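You operate a simulated robot arm through the tools that you are given. There is no shell and no other tool.

You run a simulated two-armed robot. Do the job below in one go: nothing can be reset, and whatever is moved stays where it is left.

## Task
Lay the polo on the scrub board, soap the brush and scrub the collar clean, holding the polo down.
Fine: brush back in its place. Set down upright: scrub brush. What is to be rubbed or washed off counts as gone when no trace of it is left.

It is judged by the outcome, as a careful person would: the job done as asked, and still so three seconds after it is handed in. It fails if anything else is knocked over, pushed out of place, dropped, spilled or broken.

## Robot
Two 7-joint arms with two-finger parallel grippers on one trunk, on a base that drives. Base frame: it is fixed to the floor where the robot stands at the start and does not move with it; the origin is under the middle of the robot, x ahead of it, y to its left, z up; the surface under the hand at the start is at about z = 0.77. Units: m, degrees, N and s.
The left shoulder is at the start at [0.047, 0.182, 1.192], the right one opposite. With the tool pointing down near the work surface each hand reaches from about 0.1 to 0.7 m from the robot's upright axis, wherever it stands, measured 20 degrees to its own side. Places, roughly: top of the scrub board [0.1, -0.6, 1]; white polo (8x22x4 cm) [0.5, 0, 1]. Payload 3.91 kg a hand.
The tool frame of a hand sits at the grasp point between the pads (the TCP): z along the fingers, y along the line on which they close. The tips reach 0.03 m beyond it. Largest opening 0.11 m; finger width 0.02, thickness 0.01; the body of the gripper, 0.048 by 0.112 m, starts 0.055 m behind the TCP.
Orientation is that of the tool frame in the base frame, as [roll, pitch, yaw] about the fixed x, y, z axes, in that order (R = Rz(yaw) Ry(pitch) Rx(roll)). With the fingers straight down and closing along the base's y, the tool's x points along the base's -x, its y along +y and its z along -z.

## Interface
- The arms move only by the tool jog_arm. It takes "left_motion", "right_motion" or both (then of equal length, played together; a hand with none holds still); each is a list of rows, each an object (a shift or turn left out is 0, a gripper value left out holds the last) with "xyz": the shift along the base's x, y, z in m, a list of three; "angular": the turn, a rotation vector about the base's x, y, z in degrees, a list of three; "claw": the opening, from 0 (shut) to 1 (fully open). In form: [{"xyz": [x, y, z], "angular": [rx, ry, rz], "claw": claw}, ...]. A call has 1 to 20 rows; each row is the pose to reach, as a shift and turn from the pose commanded when the call began. Each row takes 0.2 s and may step no farther than 0.05 m and 8.6 degrees from the row before; otherwise, or with a gripper value out of range, the whole call is refused. A pose out of reach is approached as far as the arm can. The call stops where the force on the tool passes 70 N (or 10 N more than at its start, if that is more) or the arm is blocked; 0.2 s more then pass. The fingers move at their own pace (about 0.072 m/s each) and stop on an object; they squeeze with about 21 N. The grip force told is the motor's: it shows also when the fingers shut on nothing. Time passes only in rows, and 0.2 s behind the last, so rows that repeat a pose let the fingers close. It gives the time, the measured TCP pose, the force on the tool (base axes), the opening and the grip force at its end, in the units of the frame above (readings bear some noise), with the torque about the TCP (base axes, N m) and any sound that the robot's microphone picked up.
- Cameras (640 x 400 px; columns grow to the right, rows downward): "scene" is now at [0.1415, -0.0633, 1.379]; the picture's right is [-0.73, -0.68, 0.00], its down [-0.44, 0.48, -0.76] and it looks along [0.51, -0.56, -0.65] (base axes); focal length 214 px, centre (320, 200). "left" rides on the left gripper at [0.072, -0.017, -0.103] in its tool frame; the picture's right is [0.23, 0.97, 0.00], its down [-0.76, 0.18, -0.62] and it looks along [-0.61, 0.14, 0.78] (tool axes); focal length 222 px, centre (320, 200). "right" rides on the right gripper at [0.072, 0.017, -0.103] in its tool frame; the picture's right is [-0.23, 0.97, 0.00], its down [-0.76, -0.18, -0.62] and it looks along [-0.61, -0.14, 0.78] (tool axes); focal length 222 px, centre (320, 200). There is no depth. A picture from a camera that has moved, and an enlarged one, comes with that camera's place and axes in the base frame and with its lens.
- capture(camera): a new picture of that camera. It takes no simulated time.
- move_column(by): slides the trunk up (or, below 0, down) by that many m; the arms and the scene camera ride with it, the base frame stays. It gives what a move gives, with no picture.
- drive_base(legs): drives the robot by 1 to 6 legs, each [ahead, left, turn to the left] in m, m and degrees, along the robot's own axes; the way and the turn of a leg run together, so that a leg with both is an arc; at most 1.5 m and 180 degrees a leg. The arms and the cameras ride along, it lands a little off, and it stops where it bumps. It gives what a move gives.
- head_to(pan, tilt): turns the head with the scene camera to pan (to the left, within 80 degrees either way) and tilt (down, from -29 to 69), counted from straight ahead of the robot. It gives what a move gives.
- enlarge(camera, box): a new picture of the part [left, top, right, bottom] of that camera's present view, enlarged. It takes no simulated time.
- hand_in(): hands the job in; it is judged then, once.

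Nothing tells you exact positions but the pictures and the camera data. Unless the task says otherwise, let go and move clear before handing in.

The tools are called after "Call:" as a command line: name --argument value ..., lists and objects as JSON in quotes. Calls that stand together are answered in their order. jog_arm: Moves the arms, as the interface text tells. Its arguments: {"type":"object","properties":{"left_motion":{"type":"array","items":{"type":"object","properties":{"xyz":{"type":"array","items":{"type":"number"}},"angular":{"type":"array","items":{"type":"number"}},"claw":{"type":"number"}}}},"right_motion":{"type":"array","items":{"type":"object","properties":{"xyz":{"type":"array","items":{"type":"number"}},"angular":{"type":"array","items":{"type":"number"}},"claw":{"type":"number"}}}}},"required":[]} The other tools are called the same way: move_column (by) slides the trunk up or down; drive_base (legs) drives the base; head_to (pan, tilt) turns the head that bears the scene camera; capture (camera) takes a picture; enlarge (camera, box) takes an enlarged picture of a part of a camera's view; hand_in () hands the job in.

At the start:

```text
clock: 0.0
left_tool_pos: [0.4305, -0.0407, 1.2134]
left_tool_rot: [180.0, 0.0, -179.9]
left_wrist_force: [-0.3, -0.4, 0.0]
left_ft_torque: [-0.01, -0.01, -0.01]
left_finger_gap: 0.11
left_gripper_force: 0.1
right_tool_pos: [0.2934, -0.3504, 1.2372]
right_tool_rot: [180.0, 0.1, 180.0]
right_wrist_force: [-0.6, 0.5, 0.3]
right_ft_torque: [0.03, 0.01, 0.0]
right_finger_gap: 0.11
right_gripper_force: 0.1
trunk travel left (down, up): [-0.45, 0.064]
robot x, y, heading: [0.0008, 0.001, 0.1]
head pan, tilt: [-47.3, 40.7]
```

scene: 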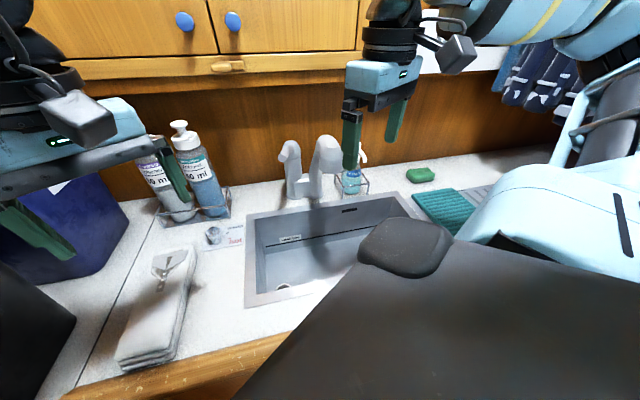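
right: 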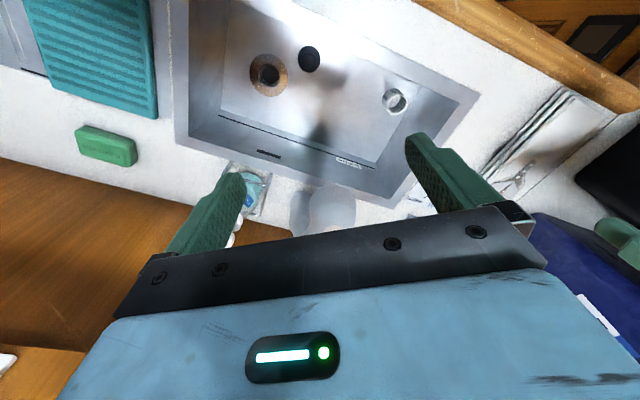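
left: 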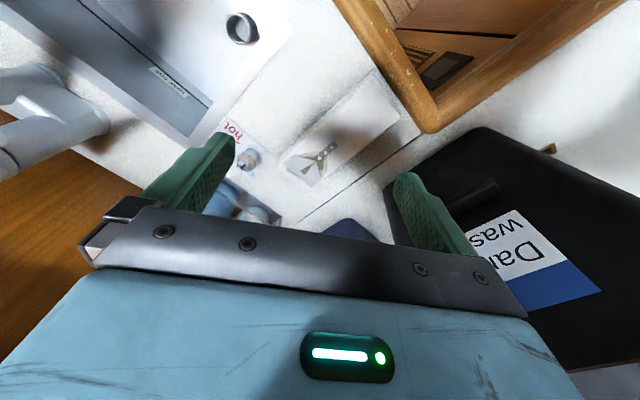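

I see a counter with a sink, a folded white polo on the near left, a teal scrub board right of the sink with a green soap block behind it. I haven't found the brush yet, so I'll look around before moving anything.

Call:
enlarge --camera "scene" --box '[100, 100, 420, 300]'

Call:
enlarge --camera "right" --box '[0, 0, 400, 250]'

Call:
enlarge --camera "left" --box '[200, 0, 600, 250]'

Call:
head_to --pan -80 --tilt 45

```text
2.00 times, centred on (260, 200) of scene
camera zoom: at [0.1415, -0.0633, 1.379], right [-0.73, -0.68, 0.0], down [-0.44, 0.48, -0.76], along [0.51, -0.56, -0.65], focal length 429 px, centre (440, 200)
```

zoom: 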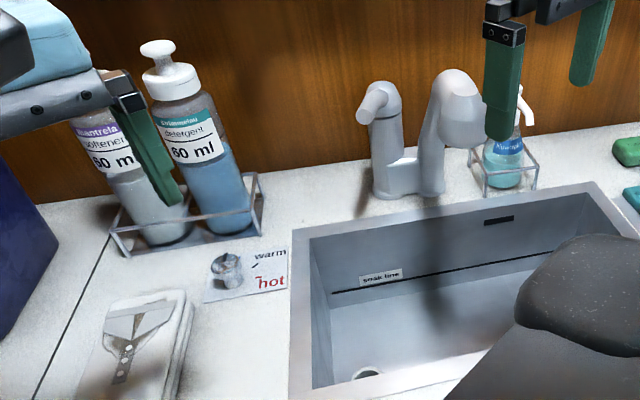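

```text
1.60 times, centred on (200, 125) of right
camera zoom: at [0.222, -0.3342, 1.3397], right [0.23, 0.97, 0.0], down [0.76, -0.18, 0.62], along [0.61, -0.14, -0.78], focal length 355 px, centre (512, 320)
```

zoom: 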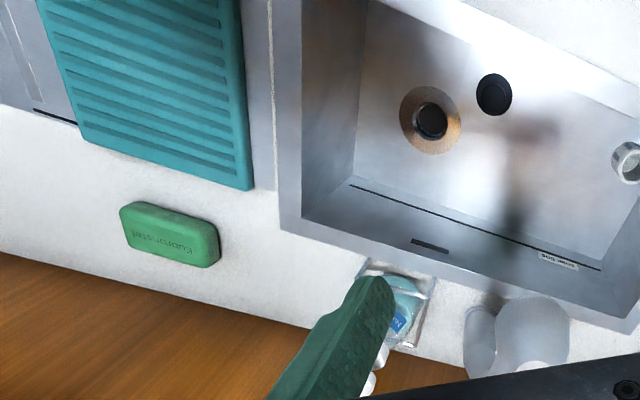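

```text
1.60 times, centred on (400, 125) of left
camera zoom: at [0.3575, -0.0576, 1.3177], right [-0.23, 0.97, 0.0], down [0.76, 0.18, 0.62], along [0.61, 0.14, -0.78], focal length 355 px, centre (192, 320)
```

zoom: 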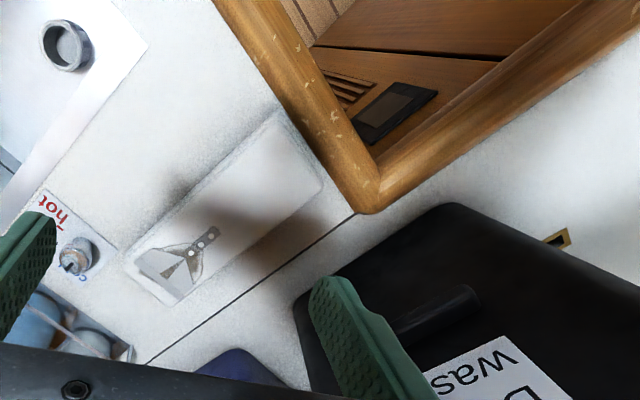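

```text
clock: 1.0
left_tool_pos: [0.43, -0.041, 1.214]
left_tool_rot: [180.0, 0.1, -180.0]
left_wrist_force: [-0.1, 0.2, 0.1]
left_ft_torque: [0.0, 0.04, 0.03]
left_finger_gap: 0.1099
left_gripper_force: 0.1
right_tool_pos: [0.2938, -0.3504, 1.2361]
right_tool_rot: [-180.0, -0.1, -180.0]
right_wrist_force: [0.1, 0.2, 0.1]
right_ft_torque: [-0.01, 0.0, 0.02]
right_finger_gap: 0.1099
right_gripper_force: 0.1
trunk travel left (down, up): [-0.45, 0.064]
robot x, y, heading: [0.0017, -0.0007, -0.1]
head pan, tilt: [-80.0, 45.0]
```

The camera now looks to the right; I'll look for the brush and the board's surroundings.

Call:
capture --camera "scene"

```text
taken
camera scene: at [0.0984, -0.0813, 1.3727], right [-0.98, -0.17, 0.0], down [-0.12, 0.7, -0.71], along [0.12, -0.7, -0.71], focal length 214 px, centre (320, 200)
```

scene: 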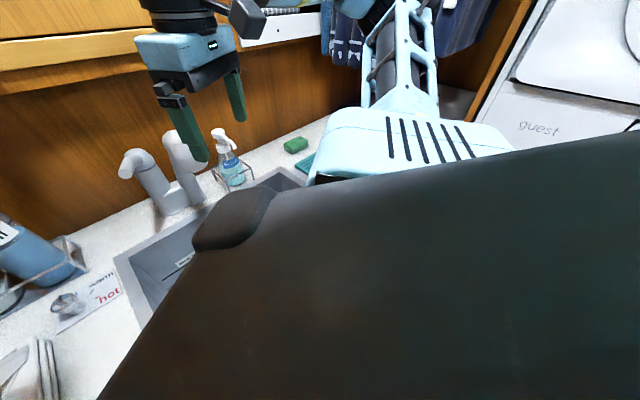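

The robot's own body hides the board from here. I'll look straight ahead and left for the brush.

Call:
head_to --pan -60 --tilt 20

Call:
capture --camera "scene"

Call:
head_to --pan 0 --tilt 30

Call:
capture --camera "scene"

Call:
head_to --pan 60 --tilt 30

Call:
capture --camera "scene"

```text
clock: 1.9
left_tool_pos: [0.4295, -0.0416, 1.2134]
left_tool_rot: [-180.0, 0.0, -179.9]
left_wrist_force: [-0.2, -0.5, 0.6]
left_ft_torque: [0.01, 0.02, 0.01]
left_finger_gap: 0.1101
left_gripper_force: 0.0
right_tool_pos: [0.2939, -0.3514, 1.236]
right_tool_rot: [179.9, 0.1, -180.0]
right_wrist_force: [0.8, 1.1, 0.2]
right_ft_torque: [-0.01, 0.0, 0.01]
right_finger_gap: 0.1102
right_gripper_force: 0.1
trunk travel left (down, up): [-0.45, 0.064]
robot x, y, heading: [-0.0034, -0.0009, -0.2]
head pan, tilt: [-60.0, 20.0]
```

```text
taken
camera scene: at [0.1306, -0.0819, 1.4113], right [-0.87, -0.5, 0.0], down [-0.17, 0.3, -0.94], along [0.47, -0.81, -0.34], focal length 214 px, centre (320, 200)
```

scene: 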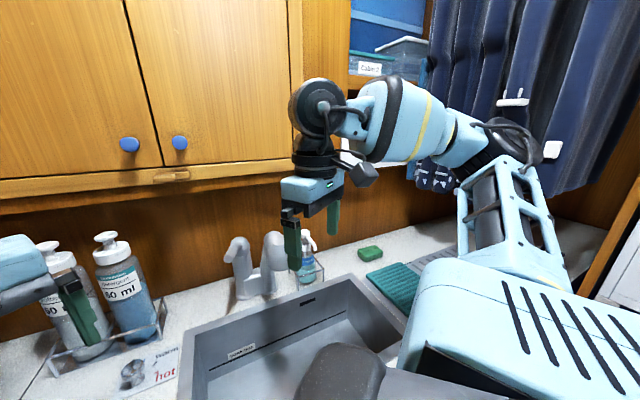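

```text
clock: 3.2
left_tool_pos: [0.4301, -0.0414, 1.2138]
left_tool_rot: [-179.9, 0.0, -179.9]
left_wrist_force: [0.3, 1.4, -0.5]
left_ft_torque: [0.02, -0.02, 0.0]
left_finger_gap: 0.1097
left_gripper_force: 0.2
right_tool_pos: [0.2932, -0.3508, 1.2373]
right_tool_rot: [179.9, 0.0, 180.0]
right_wrist_force: [-0.3, 0.4, 0.9]
right_ft_torque: [0.0, 0.03, 0.0]
right_finger_gap: 0.11
right_gripper_force: 0.1
trunk travel left (down, up): [-0.45, 0.064]
robot x, y, heading: [0.0016, -0.005, 0.2]
head pan, tilt: [0.0, 30.0]
```

```text
taken
camera scene: at [0.1746, -0.0013, 1.3954], right [0.0, -1.0, 0.0], down [-0.5, 0.0, -0.87], along [0.87, 0.0, -0.5], focal length 214 px, centre (320, 200)
```

scene: 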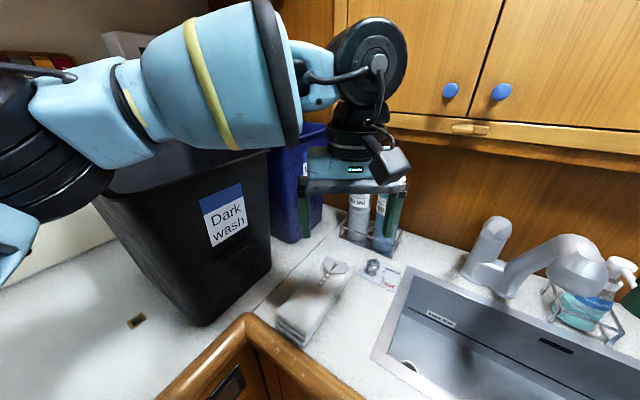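

```text
clock: 4.5
left_tool_pos: [0.4314, -0.0413, 1.2139]
left_tool_rot: [180.0, -0.1, -180.0]
left_wrist_force: [0.4, -0.3, -0.2]
left_ft_torque: [-0.02, 0.02, 0.0]
left_finger_gap: 0.1099
left_gripper_force: 0.0
right_tool_pos: [0.2946, -0.3506, 1.2368]
right_tool_rot: [179.9, 0.0, 180.0]
right_wrist_force: [-0.2, -0.1, -0.2]
right_ft_torque: [0.01, 0.03, -0.02]
right_finger_gap: 0.1103
right_gripper_force: 0.0
trunk travel left (down, up): [-0.45, 0.064]
robot x, y, heading: [0.0013, 0.0009, 0.2]
head pan, tilt: [60.0, 30.0]
```

```text
taken
camera scene: at [0.1294, 0.0771, 1.3953], right [0.87, -0.5, 0.0], down [-0.25, -0.43, -0.87], along [0.43, 0.75, -0.5], focal length 214 px, centre (320, 200)
```

scene: 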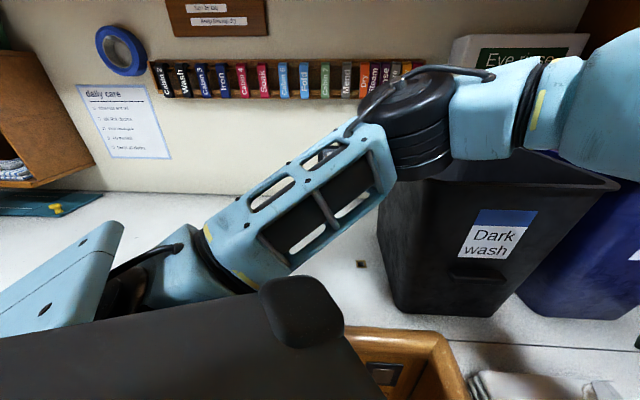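

The counter is L-shaped, with a dark-wash bin in the corner and another counter to the left. I still haven't found the brush, so I'll enlarge the far left and pan further.

Call:
enlarge --camera "scene" --box '[0, 0, 320, 220]'

Call:
head_to --pan 80 --tilt 35

Call:
capture --camera "scene"

Call:
head_to --pan -80 --tilt 15

Call:
capture --camera "scene"

```text
1.82 times, centred on (160, 110) of scene
camera zoom: at [0.1294, 0.0771, 1.3953], right [0.87, -0.5, 0.0], down [-0.25, -0.43, -0.87], along [0.43, 0.75, -0.5], focal length 390 px, centre (611, 364)
```

zoom: 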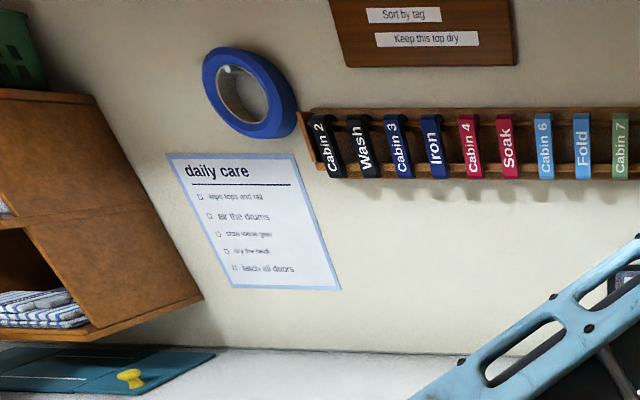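

```text
clock: 5.3
left_tool_pos: [0.4311, -0.0414, 1.2145]
left_tool_rot: [180.0, 0.1, -180.0]
left_wrist_force: [0.4, 0.8, 0.1]
left_ft_torque: [0.0, -0.01, 0.01]
left_finger_gap: 0.11
left_gripper_force: 0.0
right_tool_pos: [0.2943, -0.3503, 1.2369]
right_tool_rot: [179.9, 0.0, 180.0]
right_wrist_force: [0.1, 0.3, 0.5]
right_ft_torque: [-0.03, -0.01, -0.01]
right_finger_gap: 0.11
right_gripper_force: 0.1
trunk travel left (down, up): [-0.45, 0.064]
robot x, y, heading: [-0.001, -0.0004, -0.2]
head pan, tilt: [80.0, 35.0]
```

```text
taken
camera scene: at [0.0995, 0.0855, 1.3876], right [0.98, -0.17, 0.0], down [-0.1, -0.56, -0.82], along [0.14, 0.81, -0.57], focal length 214 px, centre (320, 200)
```

scene: 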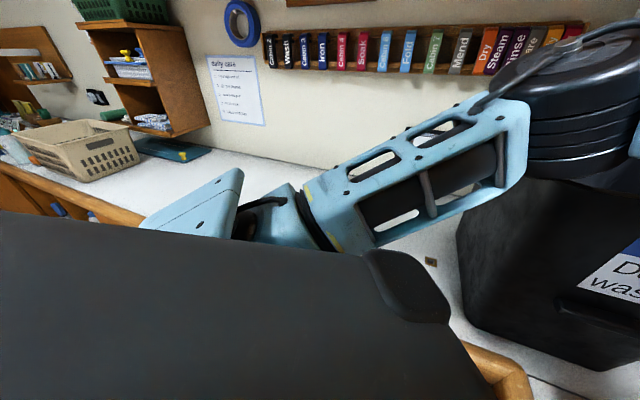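

```text
clock: 7.8
left_tool_pos: [0.432, -0.0418, 1.2137]
left_tool_rot: [180.0, 0.0, -179.9]
left_wrist_force: [0.6, -0.7, -0.2]
left_ft_torque: [-0.05, -0.02, 0.0]
left_finger_gap: 0.11
left_gripper_force: 0.2
right_tool_pos: [0.2935, -0.3502, 1.2365]
right_tool_rot: [180.0, 0.0, -179.9]
right_wrist_force: [0.1, -0.5, -1.0]
right_ft_torque: [0.06, 0.03, 0.01]
right_finger_gap: 0.1102
right_gripper_force: 0.0
trunk travel left (down, up): [-0.45, 0.064]
robot x, y, heading: [-0.0, 0.0009, -0.1]
head pan, tilt: [-80.0, 15.0]
```

```text
taken
camera scene: at [0.1004, -0.0932, 1.4195], right [-0.98, -0.17, 0.0], down [-0.05, 0.25, -0.97], along [0.17, -0.95, -0.26], focal length 214 px, centre (320, 200)
```

scene: 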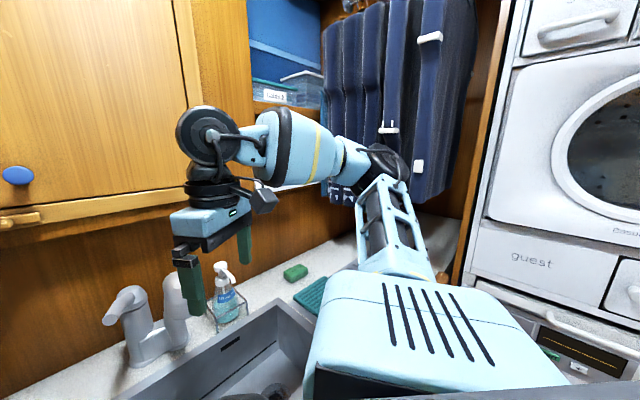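

The counter runs diagonally: sink ahead-right, board right of the sink, soap near (0.30, -0.74, 0.97), polo centred near (0.49, 0.0). The brush is not visible yet; it is probably beyond the board, so I turn the right hand's camera that way.

Call:
jog_arm --right_motion '[{"xyz": [-0.02, 0, 0.0], "angular": [0, 0, -8]}, {"xyz": [-0.04, 0, 0.0], "angular": [0, 0, -16]}, {"xyz": [-0.06, 0, 0.0], "angular": [0, 0, -24]}, {"xyz": [-0.08, 0, 0.0], "angular": [0, 0, -32]}, {"xyz": [-0.1, 0, 0.0], "angular": [0, 0, -40]}, {"xyz": [-0.12, 0, 0.0], "angular": [0, 0, -48]}, {"xyz": [-0.14, 0, 0.0], "angular": [0, 0, -56]}, {"xyz": [-0.15, 0, 0.0], "angular": [0, 0, -64]}]'

Call:
capture --camera "right"

Call:
capture --camera "scene"

```text
clock: 9.6
left_tool_pos: [0.4297, -0.0415, 1.213]
left_tool_rot: [180.0, 0.0, -179.9]
left_wrist_force: [0.3, -0.4, -0.3]
left_ft_torque: [0.04, -0.04, -0.05]
left_finger_gap: 0.11
left_gripper_force: 0.1
right_tool_pos: [0.1438, -0.3497, 1.2364]
right_tool_rot: [179.9, 0.1, 115.9]
right_wrist_force: [0.3, 0.8, 0.7]
right_ft_torque: [-0.02, 0.0, -0.01]
right_finger_gap: 0.11
right_gripper_force: 0.1
trunk travel left (down, up): [-0.45, 0.064]
robot x, y, heading: [0.0003, -0.0011, -0.3]
head pan, tilt: [-80.0, 15.0]
```

```text
taken
camera right: at [0.1277, -0.2777, 1.3392], right [0.98, 0.22, 0.0], down [0.17, -0.76, 0.62], along [0.14, -0.61, -0.78], focal length 222 px, centre (320, 200)
```

right: 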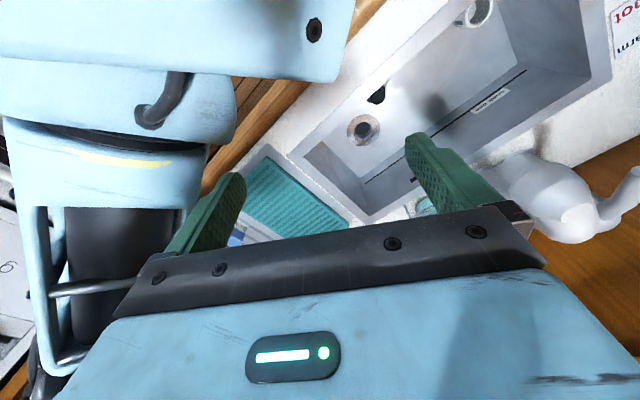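

```text
taken
camera scene: at [0.1002, -0.0932, 1.4196], right [-0.98, -0.17, 0.0], down [-0.04, 0.25, -0.97], along [0.17, -0.95, -0.26], focal length 214 px, centre (320, 200)
```

scene: 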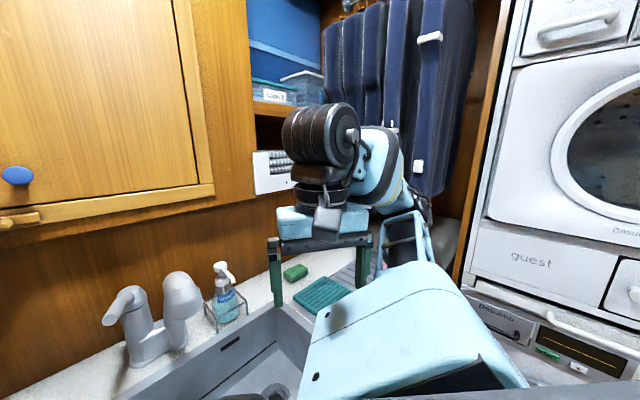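

The board lies between the right fingers in view, but the forearm blocks what's beyond it. I'll back off slightly, turn the base about 30° right to face the sink counter squarely, and look again.

Call:
drive_base --legs '[[-0.08, 0, 0], [0, 0, -30]]'

Call:
head_to --pan -45 --tilt 30

Call:
capture --camera "scene"

Call:
capture --camera "right"

```text
clock: 12.1
left_tool_pos: [0.2722, -0.2515, 1.2148]
left_tool_rot: [-180.0, -0.1, 149.9]
left_wrist_force: [-0.5, 1.2, -0.6]
left_ft_torque: [0.03, 0.0, 0.02]
left_finger_gap: 0.1101
left_gripper_force: 0.1
right_tool_pos: [-0.1316, -0.3746, 1.2357]
right_tool_rot: [-179.9, 0.0, 85.8]
right_wrist_force: [0.5, 0.1, -0.7]
right_ft_torque: [-0.02, 0.01, 0.0]
right_finger_gap: 0.1099
right_gripper_force: 0.0
trunk travel left (down, up): [-0.45, 0.064]
robot x, y, heading: [-0.0817, -0.0012, -30.2]
head pan, tilt: [-80.0, 15.0]
```

```text
clock: 13.1
left_tool_pos: [0.2715, -0.2524, 1.2142]
left_tool_rot: [179.9, -0.1, 150.0]
left_wrist_force: [0.3, -0.6, -0.2]
left_ft_torque: [0.0, -0.03, 0.0]
left_finger_gap: 0.11
left_gripper_force: 0.1
right_tool_pos: [-0.1304, -0.3746, 1.2357]
right_tool_rot: [-180.0, 0.1, 86.0]
right_wrist_force: [0.0, 0.5, -0.4]
right_ft_torque: [-0.02, -0.02, 0.01]
right_finger_gap: 0.1098
right_gripper_force: 0.1
trunk travel left (down, up): [-0.45, 0.064]
robot x, y, heading: [-0.0787, -0.002, -30.2]
head pan, tilt: [-45.0, 30.0]
```

```text
taken
camera scene: at [0.0162, -0.131, 1.3954], right [-0.97, -0.26, 0.0], down [-0.13, 0.48, -0.87], along [0.22, -0.84, -0.5], focal length 214 px, centre (320, 200)
```

scene: 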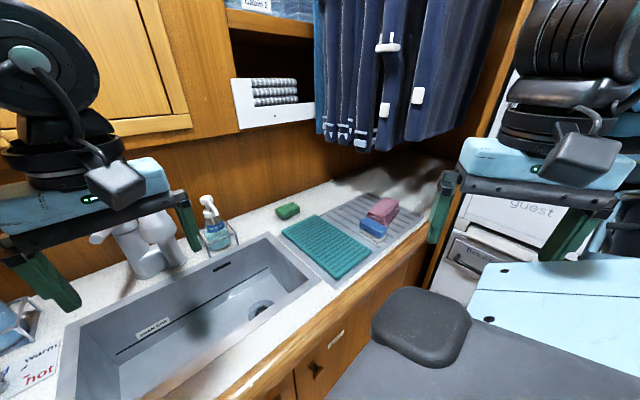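

```text
taken
camera right: at [-0.1082, -0.3041, 1.3392], right [0.95, -0.3, 0.0], down [-0.23, -0.75, 0.62], along [-0.19, -0.6, -0.78], focal length 222 px, centre (320, 200)
```

right: 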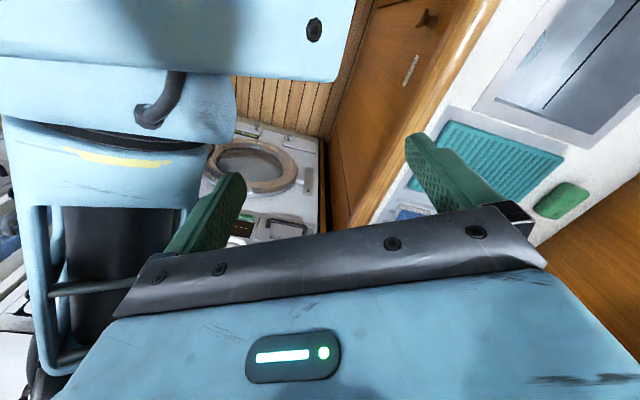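

Now I can see the brush area: on a metal drainboard right of the teal board lie a blue item and a pink item. I'll enlarge.

Call:
enlarge --camera "scene" --box '[260, 170, 440, 290]'

Call:
enlarge --camera "scene" --box '[340, 180, 420, 230]'

```text
3.33 times, centred on (350, 230) of scene
camera zoom: at [0.0162, -0.131, 1.3954], right [-0.97, -0.26, 0.0], down [-0.13, 0.48, -0.87], along [0.22, -0.84, -0.5], focal length 715 px, centre (220, 100)
```

zoom: 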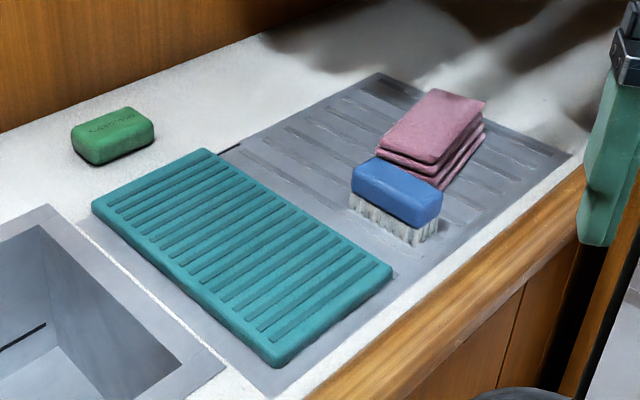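

```text
8.00 times, centred on (380, 205) of scene
camera zoom: at [0.0162, -0.131, 1.3954], right [-0.97, -0.26, 0.0], down [-0.13, 0.48, -0.87], along [0.22, -0.84, -0.5], focal length 1716 px, centre (-160, 160)
```

zoom: 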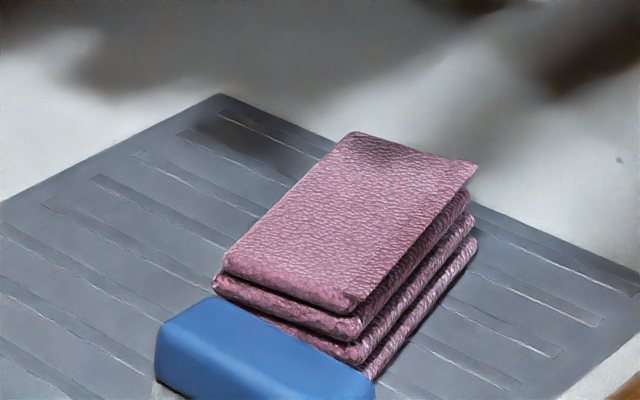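

The blue-backed scrub brush stands bristles-down on the drainboard at about (0.0, -0.71), long axis along the counter depth, with a folded pink cloth beside it. The board is about 15x25 cm, centred near (0.135, -0.633). Next I check the soap label and the polo's collar stain.

Call:
enlarge --camera "scene" --box '[265, 190, 325, 228]'

Call:
head_to --pan 25 --tilt 45

Call:
capture --camera "scene"

```text
10.53 times, centred on (295, 209) of scene
camera zoom: at [0.0162, -0.131, 1.3954], right [-0.97, -0.26, 0.0], down [-0.13, 0.48, -0.87], along [0.22, -0.84, -0.5], focal length 2258 px, centre (583, 105)
```

zoom: 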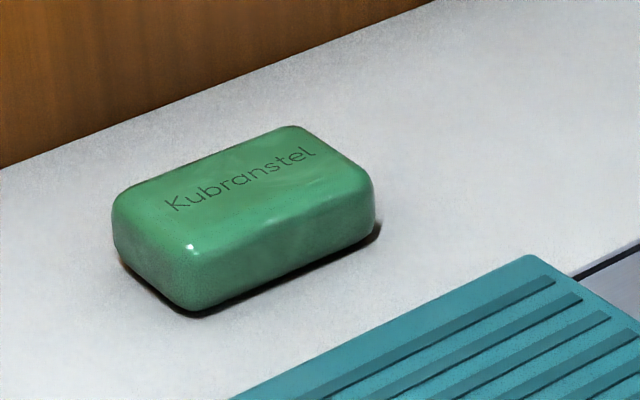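

```text
clock: 14.5
left_tool_pos: [0.2712, -0.2514, 1.2128]
left_tool_rot: [179.9, 0.0, 149.9]
left_wrist_force: [-0.3, -0.1, 0.8]
left_ft_torque: [0.01, 0.0, 0.0]
left_finger_gap: 0.11
left_gripper_force: 0.1
right_tool_pos: [-0.1309, -0.3749, 1.2353]
right_tool_rot: [-180.0, 0.0, 85.8]
right_wrist_force: [-0.3, -0.8, -0.4]
right_ft_torque: [-0.01, -0.05, -0.01]
right_finger_gap: 0.1099
right_gripper_force: 0.2
trunk travel left (down, up): [-0.45, 0.064]
robot x, y, heading: [-0.0784, -0.0003, -30.2]
head pan, tilt: [25.0, 45.0]
```

```text
taken
camera scene: at [0.0742, -0.0509, 1.3727], right [-0.09, -1.0, 0.0], down [-0.7, 0.06, -0.71], along [0.7, -0.06, -0.71], focal length 214 px, centre (320, 200)
```

scene: 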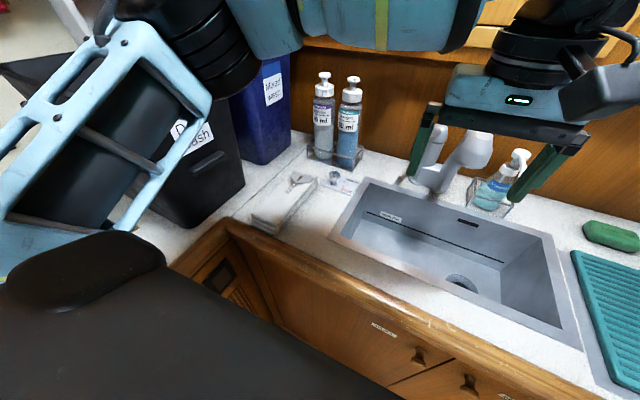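

Call:
enlarge --camera "scene" --box '[230, 150, 390, 250]'

Call:
capture --camera "left"

```text
4.00 times, centred on (310, 200) of scene
camera zoom: at [0.0742, -0.0509, 1.3727], right [-0.09, -1.0, 0.0], down [-0.7, 0.06, -0.71], along [0.7, -0.06, -0.71], focal length 858 px, centre (360, 200)
```

zoom: 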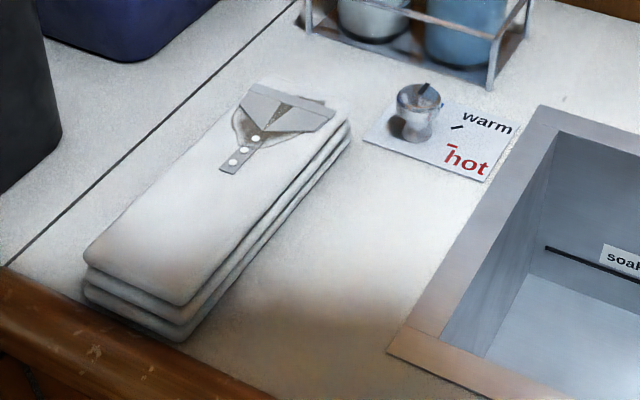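

```text
taken
camera left: at [0.2004, -0.2297, 1.3177], right [0.29, 0.96, 0.0], down [0.75, -0.23, 0.62], along [0.6, -0.18, -0.78], focal length 222 px, centre (320, 200)
```

left: 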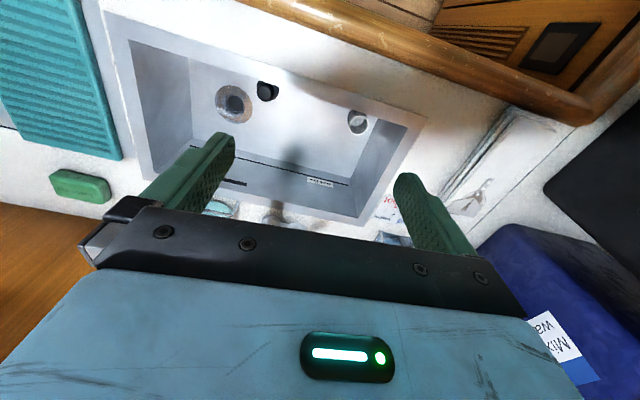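

The polo is a folded stack, long axis along -33°, centred near (0.488, 0.002), top near z 0.985, collar at the wall end with dirt in the V. I'll turn back to the start heading, where the left arm was clear of the bins, and pick it up with the left hand.

Call:
drive_base --legs '[[0, 0, 30], [0.04, 0, 0]]'

Call:
head_to --pan -5 --tilt 50

Call:
capture --camera "scene"

```text
clock: 16.9
left_tool_pos: [0.3885, -0.0407, 1.214]
left_tool_rot: [-180.0, 0.1, -179.9]
left_wrist_force: [1.4, -0.4, 0.1]
left_ft_torque: [0.04, 0.01, 0.0]
left_finger_gap: 0.1099
left_gripper_force: 0.1
right_tool_pos: [0.1032, -0.3509, 1.2358]
right_tool_rot: [179.9, 0.1, 116.2]
right_wrist_force: [0.0, -0.4, 1.0]
right_ft_torque: [-0.02, 0.01, 0.01]
right_finger_gap: 0.1099
right_gripper_force: 0.2
trunk travel left (down, up): [-0.45, 0.064]
robot x, y, heading: [-0.041, -0.0035, 0.1]
head pan, tilt: [25.0, 45.0]
```

```text
clock: 17.8
left_tool_pos: [0.3882, -0.0399, 1.2148]
left_tool_rot: [-179.9, 0.1, -180.0]
left_wrist_force: [0.3, -0.4, -0.6]
left_ft_torque: [-0.02, 0.01, 0.01]
left_finger_gap: 0.1098
left_gripper_force: 0.1
right_tool_pos: [0.1038, -0.3503, 1.2362]
right_tool_rot: [-180.0, 0.1, 116.0]
right_wrist_force: [0.7, -0.1, -0.2]
right_ft_torque: [0.01, 0.01, -0.01]
right_finger_gap: 0.1096
right_gripper_force: 0.1
trunk travel left (down, up): [-0.45, 0.064]
robot x, y, heading: [-0.0409, 0.0009, -0.2]
head pan, tilt: [-5.0, 50.0]
```

```text
taken
camera scene: at [0.1202, -0.0077, 1.3659], right [-0.09, -1.0, 0.0], down [-0.76, 0.07, -0.64], along [0.64, -0.05, -0.77], focal length 214 px, centre (320, 200)
```

scene: 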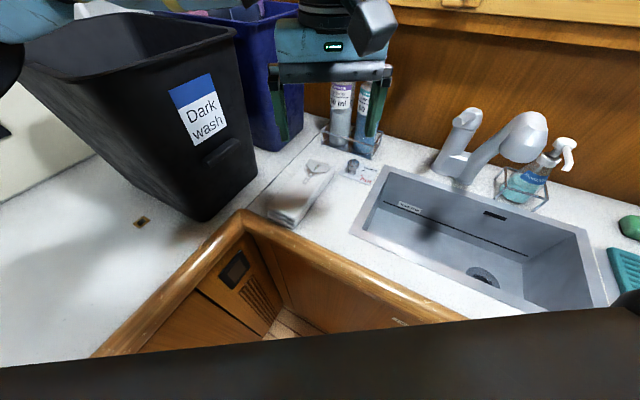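

Call:
jog_arm --left_motion '[{"xyz": [0.02, 0.008, 0.0], "angular": [0, 0, -7]}, {"xyz": [0.04, 0.016, 0.0], "angular": [0, 0, -14]}, {"xyz": [0.06, 0.026, 0.0], "angular": [0, 0, -20]}, {"xyz": [0.08, 0.034, -0.01], "angular": [0, 0, -27]}, {"xyz": [0.1, 0.042, -0.03], "angular": [0, 0, -33]}, {"xyz": [0.1, 0.042, -0.06], "angular": [0, 0, -33]}, {"xyz": [0.1, 0.042, -0.09], "angular": [0, 0, -33]}]'

Call:
capture --camera "left"

Call:
capture --camera "scene"

```text
clock: 19.4
left_tool_pos: [0.4899, 0.0011, 1.1228]
left_tool_rot: [-179.9, 0.0, 147.0]
left_wrist_force: [-1.1, 0.2, 0.1]
left_ft_torque: [0.01, 0.05, -0.02]
left_finger_gap: 0.11
left_gripper_force: 0.1
right_tool_pos: [0.1037, -0.3492, 1.2362]
right_tool_rot: [179.9, 0.0, 116.0]
right_wrist_force: [0.3, -0.6, 0.0]
right_ft_torque: [-0.01, 0.0, 0.0]
right_finger_gap: 0.1099
right_gripper_force: 0.0
trunk travel left (down, up): [-0.45, 0.064]
robot x, y, heading: [-0.0378, -0.0025, -0.1]
head pan, tilt: [-5.0, 50.0]
```

```text
taken
camera left: at [0.419, 0.0265, 1.2271], right [0.34, 0.94, 0.0], down [0.74, -0.26, 0.62], along [0.59, -0.21, -0.78], focal length 222 px, centre (320, 200)
```

left: 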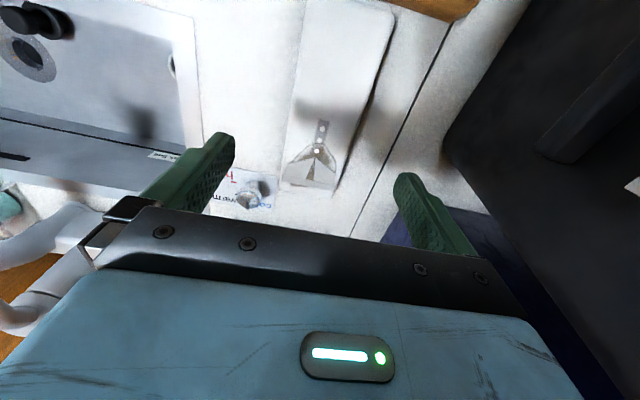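

```text
taken
camera scene: at [0.1211, -0.0078, 1.3656], right [-0.09, -1.0, 0.0], down [-0.76, 0.07, -0.64], along [0.64, -0.06, -0.77], focal length 214 px, centre (320, 200)
```

scene: 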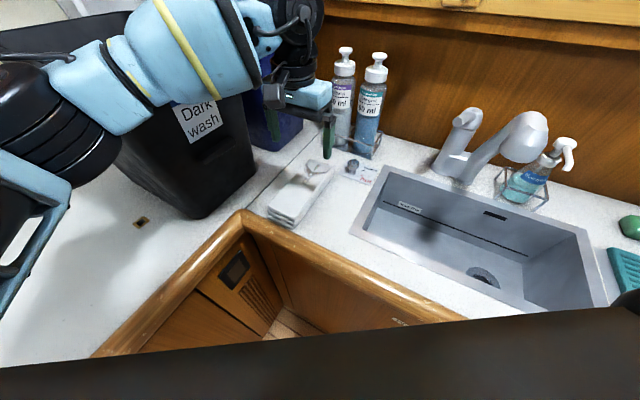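

The fingers straddle the polo well; I'll shift about 1 cm back toward its middle and left, descend to z ≈ 0.982 and close.

Call:
jog_arm --left_motion '[{"xyz": [-0.005, 0.01, -0.02]}, {"xyz": [-0.005, 0.01, -0.05]}, {"xyz": [-0.005, 0.01, -0.08]}, {"xyz": [-0.005, 0.01, -0.1]}, {"xyz": [-0.005, 0.01, -0.12]}, {"xyz": [-0.005, 0.01, -0.13]}, {"xyz": [-0.005, 0.01, -0.14]}]'

Call:
capture --camera "left"

Call:
capture --camera "scene"

```text
clock: 21.0
left_tool_pos: [0.4862, 0.0111, 0.9845]
left_tool_rot: [-179.9, -0.1, 147.0]
left_wrist_force: [1.0, -0.4, 0.3]
left_ft_torque: [0.03, -0.03, -0.02]
left_finger_gap: 0.11
left_gripper_force: 0.0
right_tool_pos: [0.1039, -0.35, 1.2351]
right_tool_rot: [-179.9, 0.0, 116.1]
right_wrist_force: [0.3, -0.3, -0.3]
right_ft_torque: [-0.03, 0.01, 0.03]
right_finger_gap: 0.1102
right_gripper_force: 0.1
trunk travel left (down, up): [-0.45, 0.064]
robot x, y, heading: [-0.0429, 0.0008, -0.0]
head pan, tilt: [-5.0, 50.0]
```

```text
taken
camera left: at [0.4156, 0.037, 1.0878], right [0.34, 0.94, 0.0], down [0.74, -0.26, 0.62], along [0.59, -0.21, -0.78], focal length 222 px, centre (320, 200)
```

left: 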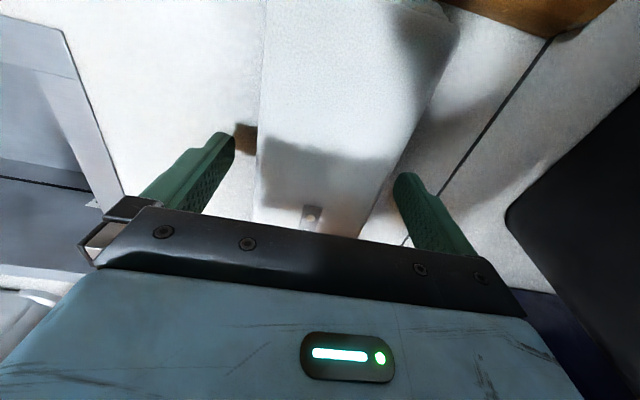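

```text
taken
camera scene: at [0.1207, -0.0077, 1.3658], right [-0.09, -1.0, 0.0], down [-0.76, 0.07, -0.64], along [0.64, -0.06, -0.77], focal length 214 px, centre (320, 200)
```

scene: 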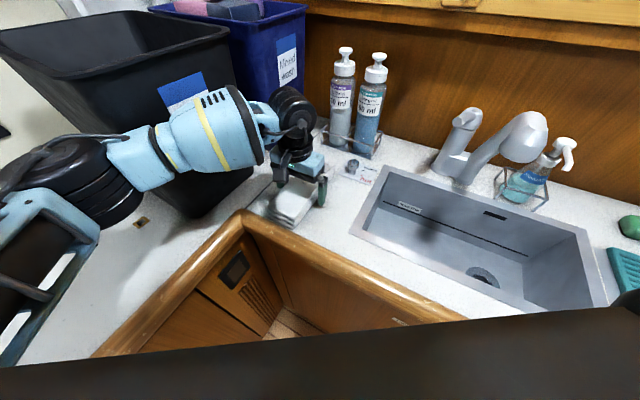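

Call:
jog_arm --left_motion '[{"claw": 0.85}, {"claw": 0.7}, {"claw": 0.6}, {"claw": 0.5}, {"claw": 0.4}, {"claw": 0.4}, {"claw": 0.4}]'

Call:
capture --camera "left"

```text
clock: 22.6
left_tool_pos: [0.4863, 0.0112, 0.9845]
left_tool_rot: [180.0, 0.0, 147.1]
left_wrist_force: [-1.0, 0.6, -0.8]
left_ft_torque: [-0.01, 0.02, -0.01]
left_finger_gap: 0.0797
left_gripper_force: 21.0
right_tool_pos: [0.1039, -0.35, 1.2363]
right_tool_rot: [-180.0, 0.0, 116.1]
right_wrist_force: [-0.1, 0.1, -0.5]
right_ft_torque: [0.01, 0.0, -0.03]
right_finger_gap: 0.11
right_gripper_force: 0.1
trunk travel left (down, up): [-0.45, 0.064]
robot x, y, heading: [-0.0403, -0.0008, 0.3]
head pan, tilt: [-5.0, 50.0]
```

```text
taken
camera left: at [0.4156, 0.0369, 1.0882], right [0.34, 0.94, 0.0], down [0.74, -0.26, 0.62], along [0.59, -0.21, -0.78], focal length 222 px, centre (320, 200)
```

left: 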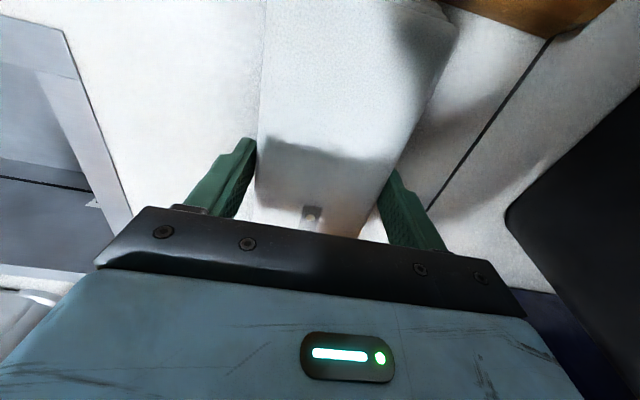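

The polo is gripped (gap 8 cm, 21 N). I'll lift it straight up.

Call:
jog_arm --left_motion '[{"xyz": [0, 0, 0.01]}, {"xyz": [0, 0, 0.03]}, {"xyz": [0, 0, 0.06]}, {"xyz": [0, 0, 0.1]}, {"xyz": [0, 0, 0.14]}, {"xyz": [0, 0, 0.18]}, {"xyz": [-0.03, 0, 0.22]}, {"xyz": [-0.06, 0, 0.24]}, {"xyz": [-0.08, 0, 0.25]}]'

Call:
capture --camera "left"

Call:
capture --camera "scene"

```text
clock: 24.6
left_tool_pos: [0.4051, 0.0108, 1.2342]
left_tool_rot: [-179.9, 0.1, 147.0]
left_wrist_force: [-0.4, -0.4, 0.9]
left_ft_torque: [0.01, -0.01, 0.02]
left_finger_gap: 0.0441
left_gripper_force: 0.2
right_tool_pos: [0.1053, -0.3493, 1.2346]
right_tool_rot: [-180.0, -0.1, 116.1]
right_wrist_force: [-0.1, 0.2, 0.0]
right_ft_torque: [0.01, 0.01, -0.02]
right_finger_gap: 0.1102
right_gripper_force: 0.0
trunk travel left (down, up): [-0.45, 0.064]
robot x, y, heading: [-0.0392, 0.0014, 0.4]
head pan, tilt: [-5.0, 50.0]
```

```text
taken
camera left: at [0.3344, 0.0366, 1.3384], right [0.34, 0.94, 0.0], down [0.74, -0.26, 0.62], along [0.59, -0.21, -0.78], focal length 222 px, centre (320, 200)
```

left: 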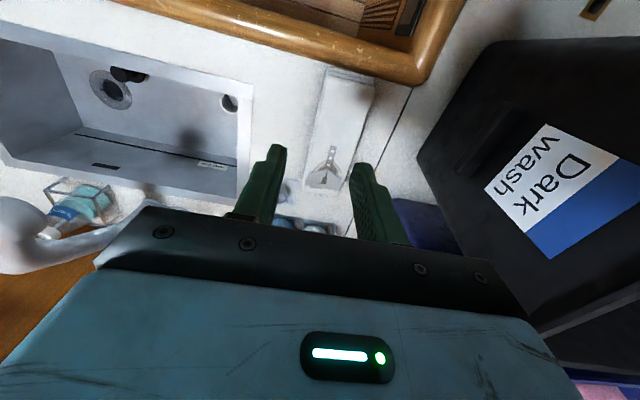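

```text
taken
camera scene: at [0.1202, -0.0077, 1.3659], right [-0.09, -1.0, 0.0], down [-0.76, 0.07, -0.64], along [0.64, -0.06, -0.77], focal length 214 px, centre (320, 200)
```

scene: 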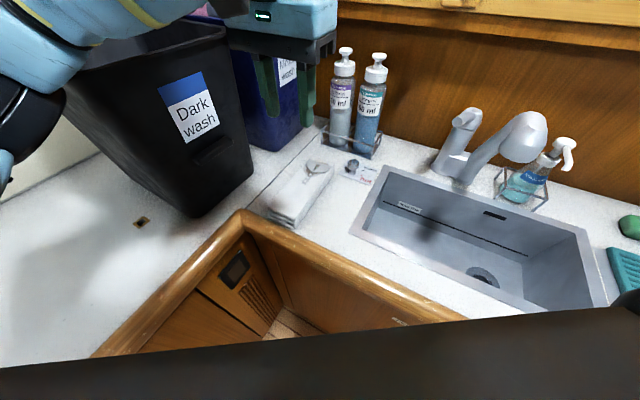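

The polo slipped out of the grip and still lies on the counter. I'll look closely at its state.

Call:
enlarge --camera "scene" --box '[240, 130, 400, 230]'

Call:
enlarge --camera "left" --box '[270, 40, 430, 210]'

```text
4.00 times, centred on (320, 180) of scene
camera zoom: at [0.1202, -0.0077, 1.3659], right [-0.09, -1.0, 0.0], down [-0.76, 0.07, -0.64], along [0.64, -0.06, -0.77], focal length 858 px, centre (320, 280)
```

zoom: 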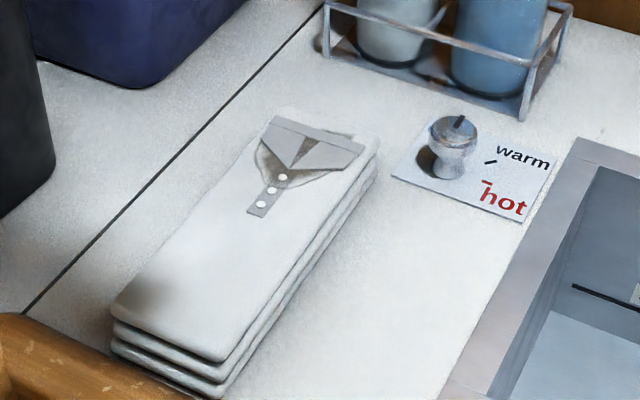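

```text
2.35 times, centred on (350, 125) of left
camera zoom: at [0.3344, 0.0366, 1.3384], right [0.34, 0.94, 0.0], down [0.74, -0.26, 0.62], along [0.59, -0.21, -0.78], focal length 523 px, centre (249, 376)
```

zoom: 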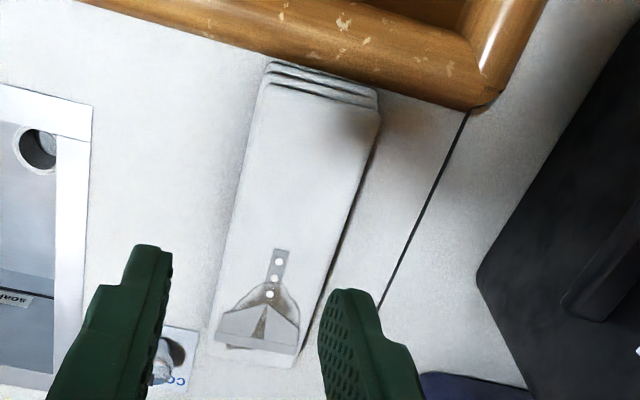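

The polo hasn't moved at all; the grip slipped off at once. I'll regrip lower with full squeeze and lift in tiny steps, watching the force.

Call:
jog_arm --left_motion '[{"xyz": [0.02, 0, -0.01], "claw": 1.0}, {"xyz": [0.06, 0, -0.03], "claw": 1.0}, {"xyz": [0.081, 0.0, -0.07]}, {"xyz": [0.081, 0.0, -0.12]}, {"xyz": [0.081, 0.0, -0.17]}, {"xyz": [0.081, 0.0, -0.21]}, {"xyz": [0.081, 0.0, -0.235]}, {"xyz": [0.081, 0.0, -0.245]}, {"xyz": [0.081, 0.0, -0.25]}]'

Call:
jog_arm --left_motion '[{"xyz": [0.0, 0, -0.003]}, {"xyz": [0.0, 0, -0.006]}, {"xyz": [0.0, 0, -0.008]}]'

```text
clock: 26.6
left_tool_pos: [0.4858, 0.0114, 0.9849]
left_tool_rot: [-179.9, 0.1, 147.0]
left_wrist_force: [-0.8, 0.1, -0.5]
left_ft_torque: [-0.01, 0.03, -0.01]
left_finger_gap: 0.1102
left_gripper_force: 0.1
right_tool_pos: [0.1041, -0.3488, 1.2371]
right_tool_rot: [-180.0, 0.0, 116.1]
right_wrist_force: [-0.5, 0.2, -0.1]
right_ft_torque: [-0.01, -0.01, 0.03]
right_finger_gap: 0.1098
right_gripper_force: 0.1
trunk travel left (down, up): [-0.45, 0.064]
robot x, y, heading: [-0.0403, -0.001, -0.0]
head pan, tilt: [-5.0, 50.0]
```

```text
clock: 27.4
left_tool_pos: [0.4864, 0.0108, 0.9757]
left_tool_rot: [-180.0, 0.0, 147.1]
left_wrist_force: [-0.6, -0.2, 0.5]
left_ft_torque: [0.02, 0.0, -0.03]
left_finger_gap: 0.1098
left_gripper_force: 0.1
right_tool_pos: [0.1027, -0.3488, 1.2365]
right_tool_rot: [180.0, 0.0, 116.1]
right_wrist_force: [-0.8, 0.3, 0.2]
right_ft_torque: [0.02, -0.01, -0.02]
right_finger_gap: 0.1098
right_gripper_force: 0.0
trunk travel left (down, up): [-0.45, 0.064]
robot x, y, heading: [-0.0372, 0.0034, -0.1]
head pan, tilt: [-5.0, 50.0]
```

Call:
jog_arm --left_motion '[{"xyz": [0.0, 0, -0.002]}, {"xyz": [0.0, 0, -0.004]}, {"xyz": [0.0, 0, -0.006]}, {"xyz": [0.0, 0, -0.008]}]'

Call:
enlarge --camera "left" --box '[180, 80, 460, 250]'

```text
clock: 28.4
left_tool_pos: [0.486, 0.0107, 0.9704]
left_tool_rot: [-179.9, 0.2, 147.1]
left_wrist_force: [-1.8, 0.2, 11.4]
left_ft_torque: [0.31, -0.05, 0.24]
left_finger_gap: 0.1098
left_gripper_force: 0.2
right_tool_pos: [0.1037, -0.3504, 1.2362]
right_tool_rot: [179.9, 0.1, 116.1]
right_wrist_force: [0.1, 1.0, -0.1]
right_ft_torque: [0.01, -0.06, 0.0]
right_finger_gap: 0.1099
right_gripper_force: 0.0
trunk travel left (down, up): [-0.45, 0.064]
robot x, y, heading: [-0.0401, 0.0028, -0.0]
head pan, tilt: [-5.0, 50.0]
```

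```text
2.29 times, centred on (320, 165) of left
camera zoom: at [0.4146, 0.0366, 1.0736], right [0.34, 0.94, 0.0], down [0.73, -0.26, 0.63], along [0.59, -0.21, -0.78], focal length 508 px, centre (320, 280)
```

zoom: 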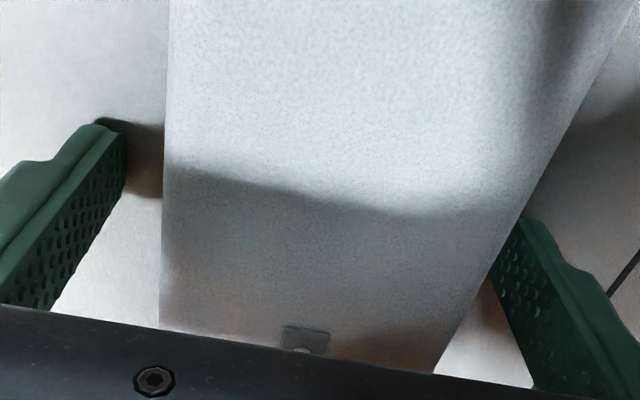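

Counter found at z ≈ 0.940. I'll raise 3 mm, centre on the polo, close fully and lift in small steps.

Call:
jog_arm --left_motion '[{"xyz": [0.0, 0, 0.006]}, {"xyz": [0.003, 0.005, 0.007]}, {"xyz": [0.003, 0.005, 0.007], "claw": 0.5}, {"xyz": [0.003, 0.005, 0.007], "claw": 0.2}, {"xyz": [0.003, 0.005, 0.007], "claw": 0.0}, {"xyz": [0.003, 0.005, 0.007], "claw": 0.0}, {"xyz": [0.003, 0.005, 0.007], "claw": 0.0}]'

Call:
jog_arm --left_motion '[{"xyz": [0, 0, 0.002]}, {"xyz": [0, 0, 0.004]}, {"xyz": [0, 0, 0.006]}, {"xyz": [0, 0, 0.008]}, {"xyz": [0, 0, 0.01]}]'

Call:
capture --camera "left"

```text
clock: 30.0
left_tool_pos: [0.4893, 0.0166, 0.9744]
left_tool_rot: [180.0, 0.0, 147.1]
left_wrist_force: [-0.9, 0.0, -1.3]
left_ft_torque: [-0.03, 0.1, -0.03]
left_finger_gap: 0.0796
left_gripper_force: 21.0
right_tool_pos: [0.1049, -0.3498, 1.2359]
right_tool_rot: [-180.0, 0.1, 116.1]
right_wrist_force: [0.3, 0.1, -0.9]
right_ft_torque: [0.0, 0.0, -0.01]
right_finger_gap: 0.1102
right_gripper_force: 0.0
trunk travel left (down, up): [-0.45, 0.064]
robot x, y, heading: [-0.0414, -0.0004, 0.0]
head pan, tilt: [-5.0, 50.0]
```

```text
clock: 31.2
left_tool_pos: [0.4888, 0.0155, 0.9848]
left_tool_rot: [180.0, 0.1, 147.2]
left_wrist_force: [0.5, -0.1, -2.8]
left_ft_torque: [0.01, 0.03, 0.02]
left_finger_gap: 0.0799
left_gripper_force: 21.2
right_tool_pos: [0.1038, -0.3501, 1.2359]
right_tool_rot: [-180.0, 0.0, 116.1]
right_wrist_force: [0.5, -0.1, 0.2]
right_ft_torque: [-0.01, 0.01, -0.02]
right_finger_gap: 0.11
right_gripper_force: 0.1
trunk travel left (down, up): [-0.45, 0.064]
robot x, y, heading: [-0.04, -0.0041, 0.1]
head pan, tilt: [-5.0, 50.0]
```

```text
taken
camera left: at [0.4185, 0.0417, 1.0886], right [0.34, 0.94, 0.0], down [0.74, -0.26, 0.62], along [0.59, -0.21, -0.78], focal length 222 px, centre (320, 200)
```

left: 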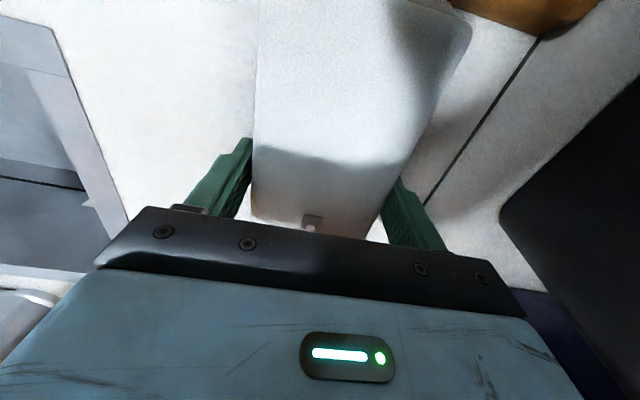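

Now it carries the weight (about 2.8 N). I'll lift further gently.

Call:
jog_arm --left_motion '[{"xyz": [0, 0, 0.005]}, {"xyz": [0, 0, 0.01]}, {"xyz": [0, 0, 0.018]}, {"xyz": [0, 0, 0.028]}, {"xyz": [0, 0, 0.04]}]'

Call:
capture --camera "left"

Call:
capture --camera "scene"

```text
clock: 32.4
left_tool_pos: [0.4887, 0.0173, 1.0248]
left_tool_rot: [-179.9, 0.0, 147.1]
left_wrist_force: [-0.3, 1.0, -2.2]
left_ft_torque: [0.06, 0.03, -0.06]
left_finger_gap: 0.0797
left_gripper_force: 21.1
right_tool_pos: [0.1039, -0.3502, 1.2351]
right_tool_rot: [-180.0, 0.0, 116.0]
right_wrist_force: [0.3, -0.7, 0.1]
right_ft_torque: [0.02, -0.01, 0.0]
right_finger_gap: 0.1103
right_gripper_force: 0.1
trunk travel left (down, up): [-0.45, 0.064]
robot x, y, heading: [-0.0408, -0.001, -0.0]
head pan, tilt: [-5.0, 50.0]
```

```text
taken
camera left: at [0.4193, 0.0417, 1.129], right [0.34, 0.94, 0.0], down [0.74, -0.26, 0.62], along [0.59, -0.21, -0.78], focal length 222 px, centre (320, 200)
```

left: 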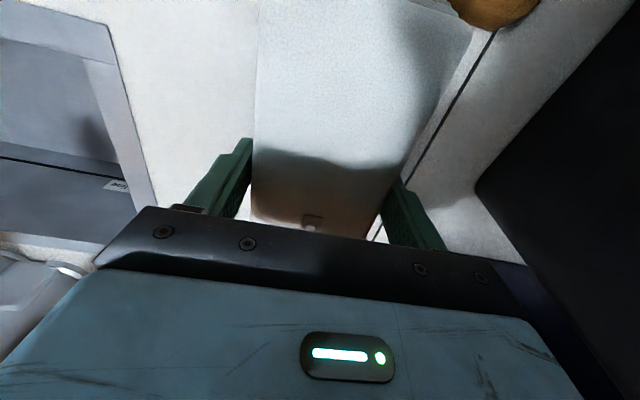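

```text
taken
camera scene: at [0.1207, -0.0078, 1.3658], right [-0.09, -1.0, 0.0], down [-0.76, 0.07, -0.64], along [0.64, -0.06, -0.77], focal length 214 px, centre (320, 200)
```

scene: 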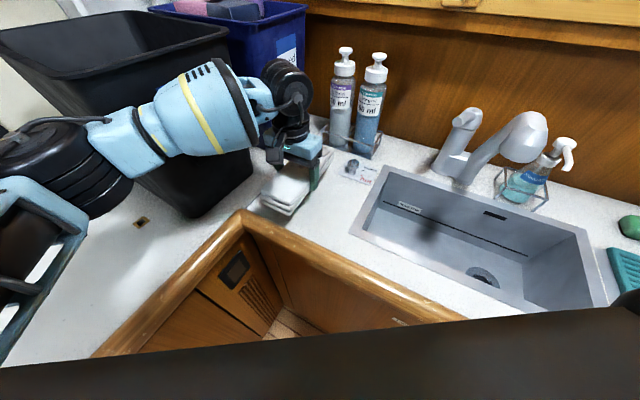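

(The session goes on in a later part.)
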